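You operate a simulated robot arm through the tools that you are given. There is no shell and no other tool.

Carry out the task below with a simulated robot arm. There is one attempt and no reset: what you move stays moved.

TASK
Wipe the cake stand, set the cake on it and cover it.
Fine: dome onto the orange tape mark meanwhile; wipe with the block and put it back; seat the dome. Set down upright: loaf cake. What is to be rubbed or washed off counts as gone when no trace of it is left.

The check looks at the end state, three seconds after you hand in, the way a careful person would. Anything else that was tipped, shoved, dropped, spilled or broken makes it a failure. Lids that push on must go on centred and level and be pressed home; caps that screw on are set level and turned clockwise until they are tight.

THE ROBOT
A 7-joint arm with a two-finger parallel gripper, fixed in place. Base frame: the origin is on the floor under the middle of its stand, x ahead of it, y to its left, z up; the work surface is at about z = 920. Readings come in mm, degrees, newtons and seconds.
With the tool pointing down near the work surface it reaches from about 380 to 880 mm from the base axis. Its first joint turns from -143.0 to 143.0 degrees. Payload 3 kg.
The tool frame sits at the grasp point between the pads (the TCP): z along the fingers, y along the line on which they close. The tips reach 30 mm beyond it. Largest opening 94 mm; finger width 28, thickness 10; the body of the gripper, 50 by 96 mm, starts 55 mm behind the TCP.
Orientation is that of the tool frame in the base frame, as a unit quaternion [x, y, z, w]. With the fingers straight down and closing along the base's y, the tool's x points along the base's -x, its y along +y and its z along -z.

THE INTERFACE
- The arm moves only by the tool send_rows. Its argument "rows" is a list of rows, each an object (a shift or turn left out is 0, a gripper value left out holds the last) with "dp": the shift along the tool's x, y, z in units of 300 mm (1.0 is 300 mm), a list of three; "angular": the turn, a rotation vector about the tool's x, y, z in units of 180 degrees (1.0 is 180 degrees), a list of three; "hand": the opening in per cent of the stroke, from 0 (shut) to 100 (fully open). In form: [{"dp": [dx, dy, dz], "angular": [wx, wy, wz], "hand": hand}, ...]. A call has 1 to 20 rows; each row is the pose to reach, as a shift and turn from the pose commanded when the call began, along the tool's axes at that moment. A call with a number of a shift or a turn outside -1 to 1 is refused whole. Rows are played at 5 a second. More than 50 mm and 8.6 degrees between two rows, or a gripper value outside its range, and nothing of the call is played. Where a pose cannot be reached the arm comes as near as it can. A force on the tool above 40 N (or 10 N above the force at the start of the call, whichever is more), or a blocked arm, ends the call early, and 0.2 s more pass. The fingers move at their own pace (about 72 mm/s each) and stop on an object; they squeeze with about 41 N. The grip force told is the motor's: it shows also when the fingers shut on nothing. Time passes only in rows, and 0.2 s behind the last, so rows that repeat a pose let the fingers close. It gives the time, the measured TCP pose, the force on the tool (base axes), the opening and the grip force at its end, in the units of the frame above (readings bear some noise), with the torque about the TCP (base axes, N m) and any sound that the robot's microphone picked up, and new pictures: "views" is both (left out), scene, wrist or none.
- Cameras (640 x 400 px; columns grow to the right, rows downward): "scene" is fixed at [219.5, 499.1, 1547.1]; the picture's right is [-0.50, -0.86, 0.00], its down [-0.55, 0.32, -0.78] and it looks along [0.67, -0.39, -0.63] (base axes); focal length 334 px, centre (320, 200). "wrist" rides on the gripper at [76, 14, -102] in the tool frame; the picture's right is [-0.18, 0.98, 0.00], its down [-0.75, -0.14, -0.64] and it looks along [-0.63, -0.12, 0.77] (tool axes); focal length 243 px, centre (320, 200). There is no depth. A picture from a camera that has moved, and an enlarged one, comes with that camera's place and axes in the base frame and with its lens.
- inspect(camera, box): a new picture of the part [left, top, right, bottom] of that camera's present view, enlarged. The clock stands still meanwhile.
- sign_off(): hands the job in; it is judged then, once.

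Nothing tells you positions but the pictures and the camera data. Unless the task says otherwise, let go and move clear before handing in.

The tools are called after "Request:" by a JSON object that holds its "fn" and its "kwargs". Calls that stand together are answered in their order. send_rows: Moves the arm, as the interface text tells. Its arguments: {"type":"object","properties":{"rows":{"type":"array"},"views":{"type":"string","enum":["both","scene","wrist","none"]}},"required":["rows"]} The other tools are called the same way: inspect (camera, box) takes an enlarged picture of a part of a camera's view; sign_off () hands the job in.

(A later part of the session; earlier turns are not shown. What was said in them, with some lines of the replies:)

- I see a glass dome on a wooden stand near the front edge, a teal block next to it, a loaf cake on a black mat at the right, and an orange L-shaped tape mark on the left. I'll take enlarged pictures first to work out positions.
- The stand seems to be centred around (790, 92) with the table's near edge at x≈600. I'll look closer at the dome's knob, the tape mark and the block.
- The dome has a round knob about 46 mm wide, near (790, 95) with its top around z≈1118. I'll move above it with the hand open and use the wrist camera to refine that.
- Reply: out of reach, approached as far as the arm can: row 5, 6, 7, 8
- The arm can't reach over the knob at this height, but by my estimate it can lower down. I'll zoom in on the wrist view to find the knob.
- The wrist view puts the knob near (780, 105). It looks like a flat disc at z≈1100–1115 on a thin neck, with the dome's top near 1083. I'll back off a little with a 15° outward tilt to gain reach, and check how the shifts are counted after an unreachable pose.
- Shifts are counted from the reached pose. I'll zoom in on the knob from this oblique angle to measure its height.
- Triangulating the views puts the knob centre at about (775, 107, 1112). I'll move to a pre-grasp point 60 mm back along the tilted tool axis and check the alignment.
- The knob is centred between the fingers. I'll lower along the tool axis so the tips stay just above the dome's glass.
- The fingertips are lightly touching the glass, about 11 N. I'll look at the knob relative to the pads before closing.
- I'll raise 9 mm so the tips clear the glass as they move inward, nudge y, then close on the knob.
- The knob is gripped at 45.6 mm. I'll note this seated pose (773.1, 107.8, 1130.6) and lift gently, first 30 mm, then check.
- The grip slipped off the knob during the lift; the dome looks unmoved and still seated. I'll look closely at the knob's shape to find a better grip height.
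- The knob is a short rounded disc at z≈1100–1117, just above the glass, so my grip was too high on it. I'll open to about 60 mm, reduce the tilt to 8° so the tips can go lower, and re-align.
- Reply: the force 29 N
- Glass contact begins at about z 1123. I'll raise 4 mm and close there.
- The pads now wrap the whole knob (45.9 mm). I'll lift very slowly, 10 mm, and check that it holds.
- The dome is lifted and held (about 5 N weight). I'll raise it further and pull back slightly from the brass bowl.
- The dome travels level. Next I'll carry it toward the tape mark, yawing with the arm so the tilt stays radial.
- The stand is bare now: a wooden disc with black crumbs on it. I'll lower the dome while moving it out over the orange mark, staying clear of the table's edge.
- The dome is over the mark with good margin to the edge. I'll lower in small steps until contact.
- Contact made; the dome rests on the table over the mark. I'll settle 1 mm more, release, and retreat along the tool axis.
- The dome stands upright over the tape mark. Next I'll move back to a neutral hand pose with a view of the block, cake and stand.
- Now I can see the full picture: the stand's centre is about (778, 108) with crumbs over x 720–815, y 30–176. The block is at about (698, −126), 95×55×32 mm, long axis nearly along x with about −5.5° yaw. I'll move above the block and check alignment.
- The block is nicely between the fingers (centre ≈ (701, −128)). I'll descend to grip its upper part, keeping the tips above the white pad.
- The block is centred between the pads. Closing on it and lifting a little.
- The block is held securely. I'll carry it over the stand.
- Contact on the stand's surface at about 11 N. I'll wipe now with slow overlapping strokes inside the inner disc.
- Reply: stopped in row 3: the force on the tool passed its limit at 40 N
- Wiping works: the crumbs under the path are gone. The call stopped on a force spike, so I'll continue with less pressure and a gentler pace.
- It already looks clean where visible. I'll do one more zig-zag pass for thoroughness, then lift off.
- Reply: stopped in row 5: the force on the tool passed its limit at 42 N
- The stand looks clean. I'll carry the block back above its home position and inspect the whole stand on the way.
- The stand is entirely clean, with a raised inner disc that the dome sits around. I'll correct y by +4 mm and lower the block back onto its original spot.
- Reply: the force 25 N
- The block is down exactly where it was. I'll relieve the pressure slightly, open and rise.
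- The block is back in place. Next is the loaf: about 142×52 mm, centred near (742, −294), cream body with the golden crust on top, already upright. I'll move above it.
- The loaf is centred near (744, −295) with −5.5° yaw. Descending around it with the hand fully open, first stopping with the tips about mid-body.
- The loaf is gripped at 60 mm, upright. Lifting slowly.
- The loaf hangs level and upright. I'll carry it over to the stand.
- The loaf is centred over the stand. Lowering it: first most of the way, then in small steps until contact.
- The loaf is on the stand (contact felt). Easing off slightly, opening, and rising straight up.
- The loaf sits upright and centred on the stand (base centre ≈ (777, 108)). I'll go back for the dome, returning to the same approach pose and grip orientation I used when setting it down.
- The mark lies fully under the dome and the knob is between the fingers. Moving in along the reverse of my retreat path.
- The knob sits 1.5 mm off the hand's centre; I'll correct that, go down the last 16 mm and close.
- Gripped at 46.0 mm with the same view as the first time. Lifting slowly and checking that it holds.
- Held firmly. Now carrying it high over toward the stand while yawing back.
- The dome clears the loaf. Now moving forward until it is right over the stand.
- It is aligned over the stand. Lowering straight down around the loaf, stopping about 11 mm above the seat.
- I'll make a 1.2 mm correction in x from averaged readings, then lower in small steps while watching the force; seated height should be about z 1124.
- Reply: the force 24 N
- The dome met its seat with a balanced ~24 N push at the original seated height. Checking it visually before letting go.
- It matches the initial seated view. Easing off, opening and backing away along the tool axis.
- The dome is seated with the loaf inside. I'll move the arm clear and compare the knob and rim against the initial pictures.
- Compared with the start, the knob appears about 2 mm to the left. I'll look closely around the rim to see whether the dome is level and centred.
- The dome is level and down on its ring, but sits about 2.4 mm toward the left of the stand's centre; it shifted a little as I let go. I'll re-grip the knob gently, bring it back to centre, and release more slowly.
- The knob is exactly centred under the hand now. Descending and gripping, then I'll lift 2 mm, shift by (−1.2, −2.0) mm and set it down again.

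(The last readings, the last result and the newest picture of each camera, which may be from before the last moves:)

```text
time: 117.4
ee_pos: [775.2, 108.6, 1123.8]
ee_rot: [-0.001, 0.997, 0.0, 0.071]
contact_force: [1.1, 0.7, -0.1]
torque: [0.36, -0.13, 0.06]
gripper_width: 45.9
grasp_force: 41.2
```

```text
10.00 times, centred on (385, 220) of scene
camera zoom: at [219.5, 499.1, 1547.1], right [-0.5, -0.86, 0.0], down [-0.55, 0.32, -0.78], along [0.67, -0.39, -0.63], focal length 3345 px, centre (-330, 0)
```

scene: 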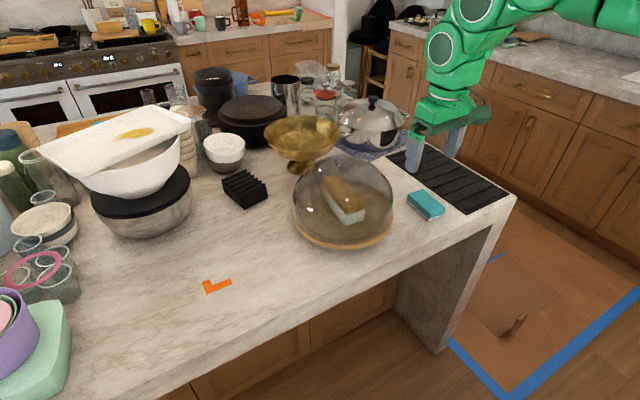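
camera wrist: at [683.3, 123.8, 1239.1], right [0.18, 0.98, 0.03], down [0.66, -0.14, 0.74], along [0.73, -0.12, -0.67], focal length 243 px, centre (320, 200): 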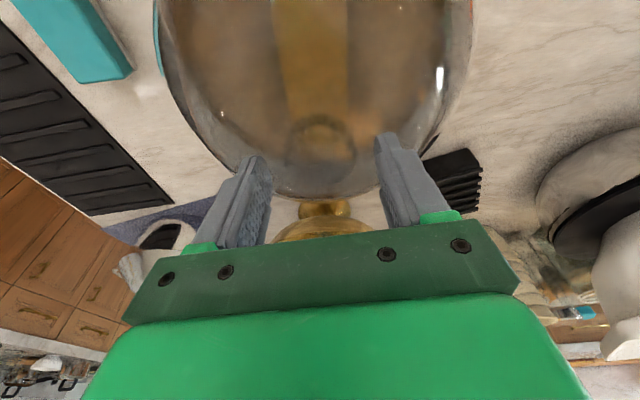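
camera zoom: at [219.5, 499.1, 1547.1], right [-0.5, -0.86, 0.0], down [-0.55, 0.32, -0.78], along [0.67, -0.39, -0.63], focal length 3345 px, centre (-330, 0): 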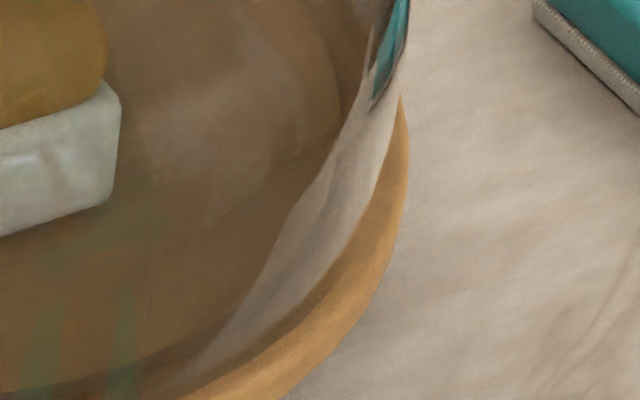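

Gripping already pulled it partway back; about 0.9 mm remains. Small lift, shift and lower.

Request:
{"fn": "send_rows", "kwargs": {"rows": [{"dp": [-0.0004, 0, -0.0027]}, {"dp": [-0.0007, 0, -0.006]}, {"dp": [0.0013, -0.0033, -0.0063]}, {"dp": [0.0013, -0.0033, -0.0063]}, {"dp": [0.0018, -0.0033, -0.003]}, {"dp": [0.002, -0.0033, -0.0003]}, {"dp": [0.002, -0.0033, -0.0003]}], "views": "none"}}

Request:
{"fn": "inspect", "kwargs": {"camera": "scene", "box": [310, 140, 390, 190]}}

Request:
{"fn": "inspect", "kwargs": {"camera": "scene", "box": [285, 200, 325, 240]}}

Request:
{"fn": "inspect", "kwargs": {"camera": "scene", "box": [365, 200, 405, 240]}}

```text
time: 119.0
ee_pos: [774.5, 108.7, 1124.1]
ee_rot: [-0.002, 0.997, 0.0, 0.071]
contact_force: [-2.9, -2.8, 8.3]
torque: [0.33, 0.67, 0.07]
gripper_width: 45.7
grasp_force: 41.2
```

```text
8.00 times, centred on (350, 165) of scene
camera zoom: at [219.5, 499.1, 1547.1], right [-0.5, -0.86, 0.0], down [-0.55, 0.32, -0.78], along [0.67, -0.39, -0.63], focal length 2676 px, centre (80, 480)
```

zoom: 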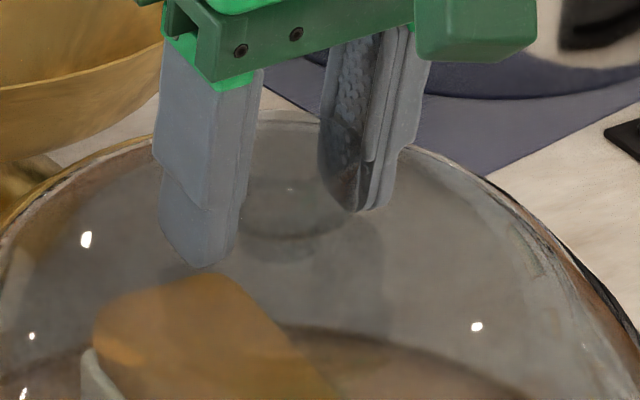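

```text
10.00 times, centred on (305, 220) of scene
camera zoom: at [219.5, 499.1, 1547.1], right [-0.5, -0.86, 0.0], down [-0.55, 0.32, -0.78], along [0.67, -0.39, -0.63], focal length 3345 px, centre (470, 0)
```

zoom: 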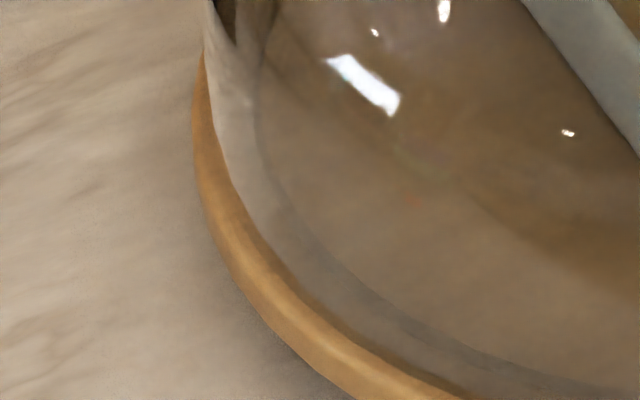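

```text
10.00 times, centred on (385, 220) of scene
camera zoom: at [219.5, 499.1, 1547.1], right [-0.5, -0.86, 0.0], down [-0.55, 0.32, -0.78], along [0.67, -0.39, -0.63], focal length 3345 px, centre (-330, 0)
```

zoom: 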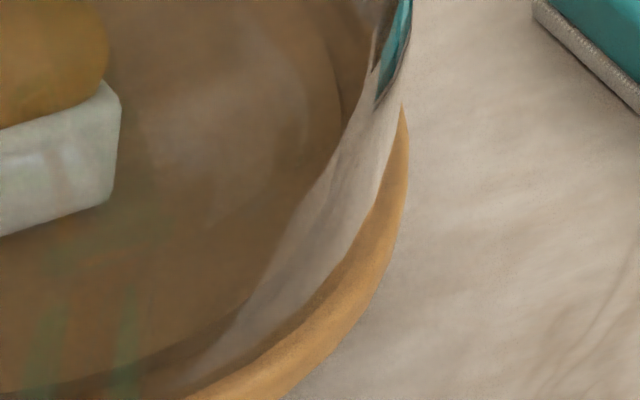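

Now the highlights and ring gaps match the initial, centred state. I'll press it home gently, ease off, and open in small steps.

Request:
{"fn": "send_rows", "kwargs": {"rows": [{"dp": [0.0001, 0, 0.001]}, {"dp": [0.0002, 0, 0.002]}, {"dp": [0.0002, 0, 0.002]}], "views": "none"}}

```text
time: 119.8
ee_pos: [775.3, 108.2, 1124.3]
ee_rot: [0.0, 0.998, -0.001, 0.07]
contact_force: [-1.1, -3.6, 10.5]
torque: [0.32, -0.34, -0.05]
gripper_width: 45.7
grasp_force: 41.1
```

Request:
{"fn": "send_rows", "kwargs": {"rows": [{"dp": [-0.0001, -0.0005, -0.0012]}, {"dp": [-0.0001, -0.001, -0.0012]}, {"dp": [-0.0001, -0.001, -0.0012]}], "views": "none"}}

```text
time: 120.6
ee_pos: [774.7, 107.4, 1124.3]
ee_rot: [-0.001, 0.998, 0.0, 0.07]
contact_force: [3.0, 1.3, 9.0]
torque: [0.18, -0.35, 0.01]
gripper_width: 45.9
grasp_force: 41.0
```

Request:
{"fn": "send_rows", "kwargs": {"rows": [{"dp": [-0.0001, 0, -0.0012]}, {"dp": [-0.0001, 0, -0.0012]}], "views": "none"}}

Request:
{"fn": "inspect", "kwargs": {"camera": "scene", "box": [310, 140, 390, 190]}}

```text
time: 121.2
ee_pos: [774.8, 107.4, 1122.8]
ee_rot: [0.0, 0.998, 0.0, 0.069]
contact_force: [0.5, 0.3, 0.8]
torque: [0.26, -0.42, 0.0]
gripper_width: 46.0
grasp_force: 40.6
```

```text
8.00 times, centred on (350, 165) of scene
camera zoom: at [219.5, 499.1, 1547.1], right [-0.5, -0.86, 0.0], down [-0.55, 0.32, -0.78], along [0.67, -0.39, -0.63], focal length 2676 px, centre (80, 480)
```

zoom: 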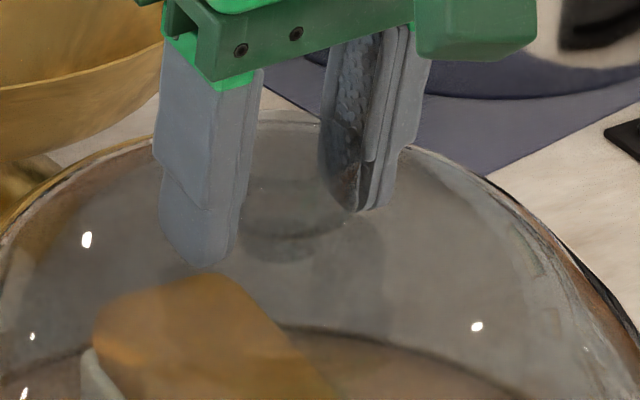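

Forces are nearly zero and the position is right. Opening slowly in small increments.

Request:
{"fn": "send_rows", "kwargs": {"rows": [{"dp": [0, 0, 0], "hand": 47}, {"dp": [0, 0, 0], "hand": 48.5}, {"dp": [0, 0, 0], "hand": 49}, {"dp": [0, 0, 0], "hand": 49.5}, {"dp": [0, 0, 0], "hand": 50}, {"dp": [0, 0, 0], "hand": 51}, {"dp": [0, 0, 0], "hand": 53}, {"dp": [0, 0, 0], "hand": 57}, {"dp": [0, 0, 0], "hand": 62}, {"dp": [0, 0, 0], "hand": 68}, {"dp": [0, 0, 0], "hand": 68}], "views": "none"}}

Request:
{"fn": "inspect", "kwargs": {"camera": "scene", "box": [310, 140, 390, 190]}}

```text
time: 123.6
ee_pos: [774.8, 108.0, 1124.3]
ee_rot: [-0.002, 0.998, 0.0, 0.07]
contact_force: [0.9, 0.4, 0.2]
torque: [0.0, 0.01, 0.01]
gripper_width: 63.8
grasp_force: 0.0
```

```text
8.00 times, centred on (350, 165) of scene
camera zoom: at [219.5, 499.1, 1547.1], right [-0.5, -0.86, 0.0], down [-0.55, 0.32, -0.78], along [0.67, -0.39, -0.63], focal length 2676 px, centre (80, 480)
```

zoom: 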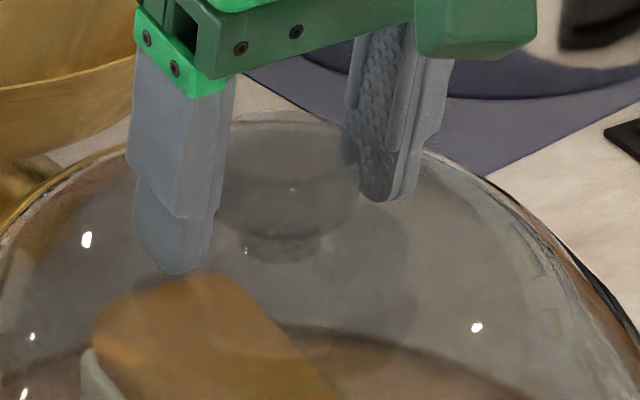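

Released with no shift. Retreating along the tool axis and moving well clear.

Request:
{"fn": "send_rows", "kwargs": {"rows": [{"dp": [0, 0, -0.02]}, {"dp": [0, 0, -0.06]}, {"dp": [0, 0, -0.11]}, {"dp": [0, 0, -0.17]}, {"dp": [0.05, 0, -0.23]}, {"dp": [0.13, 0, -0.28]}, {"dp": [0.23, 0, -0.3]}, {"dp": [0.33, 0, -0.3]}, {"dp": [0.4, 0, -0.3]}, {"dp": [0.4, 0, -0.3]}], "views": "none"}}

Request:
{"fn": "send_rows", "kwargs": {"rows": [{"dp": [0.03, -0.08, -0.03], "angular": [0, 0.015, 0], "hand": 100}, {"dp": [0.06, -0.16, -0.05], "angular": [0, 0.03, 0]}, {"dp": [0.1, -0.24, -0.06], "angular": [0, 0.0444, 0]}, {"dp": [0.13, -0.3, -0.06], "angular": [0, 0.0444, 0]}, {"dp": [0.13, -0.3, -0.06], "angular": [0, 0.0444, 0]}], "views": "both"}}

Request:
{"fn": "inspect", "kwargs": {"camera": "scene", "box": [310, 140, 390, 190]}}

Request:
{"fn": "inspect", "kwargs": {"camera": "scene", "box": [270, 130, 430, 260]}}

Request:
{"fn": "inspect", "kwargs": {"camera": "scene", "box": [285, 200, 405, 255]}}

Request:
{"fn": "inspect", "kwargs": {"camera": "scene", "box": [380, 120, 520, 230]}}

```text
time: 125.8
ee_pos: [642.4, 106.0, 1196.7]
ee_rot: [-0.001, 0.998, 0.001, 0.07]
contact_force: [-0.4, 0.0, -0.2]
torque: [0.03, 0.02, -0.01]
gripper_width: 64.2
grasp_force: 0.0
```

```text
time: 127.0
ee_pos: [601.1, 16.7, 1209.3]
ee_rot: [-0.001, 1.0, 0.0, 0.0]
contact_force: [-0.1, 0.2, -0.3]
torque: [0.01, 0.0, -0.01]
gripper_width: 94.0
grasp_force: 0.1
camera wrist: at [527.6, 30.7, 1311.5], right [0.18, 0.98, 0.0], down [0.75, -0.14, 0.64], along [0.63, -0.12, -0.77], focal length 243 px, centre (320, 200)
```

scene: 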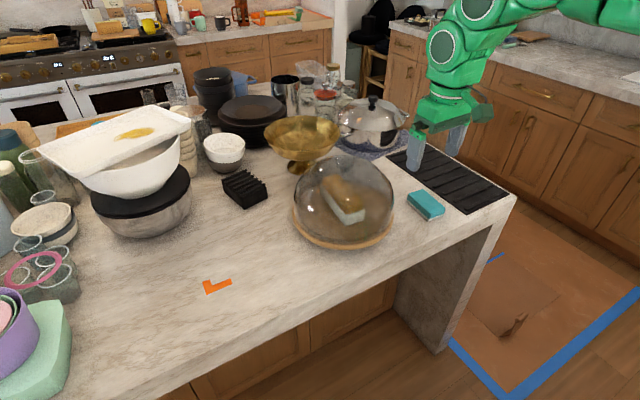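
wrist: 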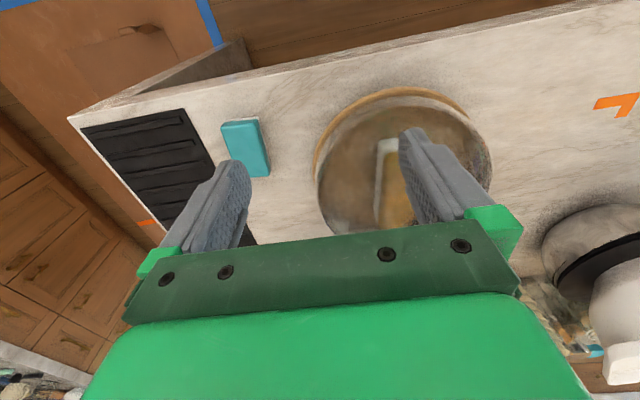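

```text
8.00 times, centred on (350, 165) of scene
camera zoom: at [219.5, 499.1, 1547.1], right [-0.5, -0.86, 0.0], down [-0.55, 0.32, -0.78], along [0.67, -0.39, -0.63], focal length 2676 px, centre (80, 480)
```

zoom: 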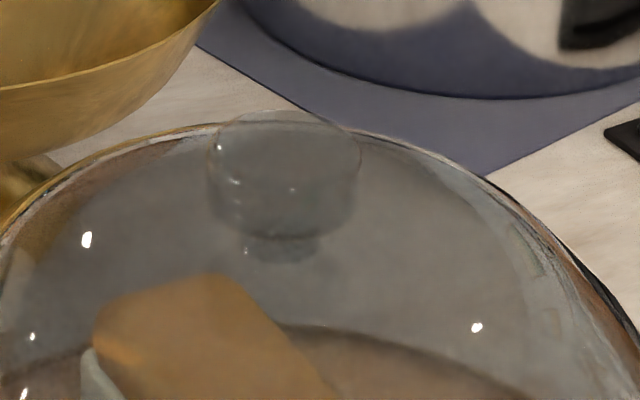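

```text
3.08 times, centred on (350, 195) of scene
camera zoom: at [219.5, 499.1, 1547.1], right [-0.5, -0.86, 0.0], down [-0.55, 0.32, -0.78], along [0.67, -0.39, -0.63], focal length 1029 px, centre (228, 215)
```

zoom: 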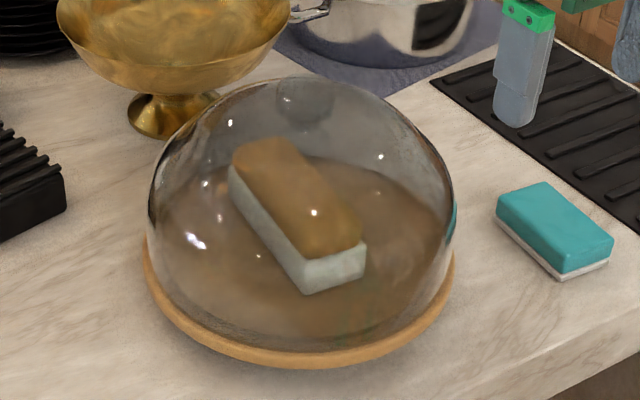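

```text
5.33 times, centred on (345, 228) of scene
camera zoom: at [219.5, 499.1, 1547.1], right [-0.5, -0.86, 0.0], down [-0.55, 0.32, -0.78], along [0.67, -0.39, -0.63], focal length 1784 px, centre (187, 53)
```

zoom: 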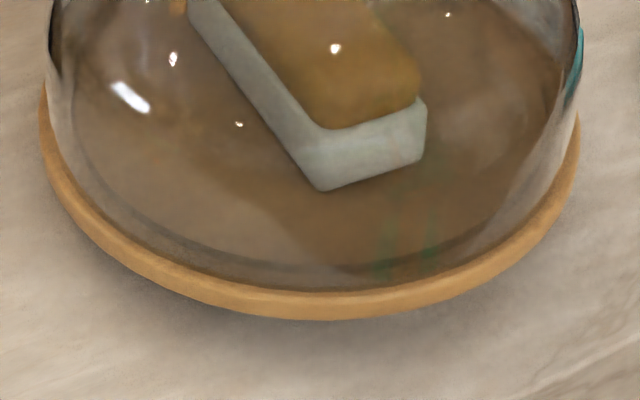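

```text
3.64 times, centred on (450, 175) of scene
camera zoom: at [219.5, 499.1, 1547.1], right [-0.5, -0.86, 0.0], down [-0.55, 0.32, -0.78], along [0.67, -0.39, -0.63], focal length 1216 px, centre (-153, 291)
```

zoom: 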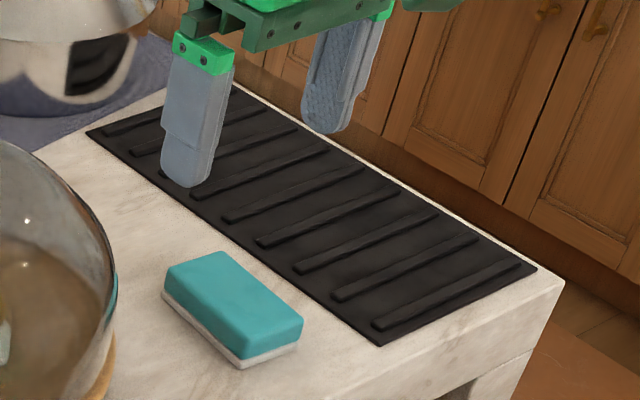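

The knob now lines up with its starting position, the dome is level and centred over the upright loaf, and the stand is clean. The block and mat match their starting positions, nothing else looks moved, and the arm is clear. Handing in.

Request:
{"fn": "sign_off", "kwargs": {}}

```text
The job is handed in.
```

The job is handed in. The stand is wiped clean, the loaf cake sits upright on it, and the glass dome is back over the cake.

- **Dome:** It stood on the orange tape mark while I worked. My first lift slipped off the knob, but the dome did not visibly move. When I set it back, it shifted about 2 mm as I let go. I gripped it again, re-centred it and pressed it down. In the final pictures it matches its starting position and looks level.
- **Stand:** No crumbs were visible on it in the close-up pictures before the cake went on.
- **Block:** It is back where it started, to within what the pictures can show.
- **Cake:** It is centred on the stand, crust side up.

Nothing else was tipped or moved that I could see. The hand is empty, and the arm is back near its starting pose, clear of everything.
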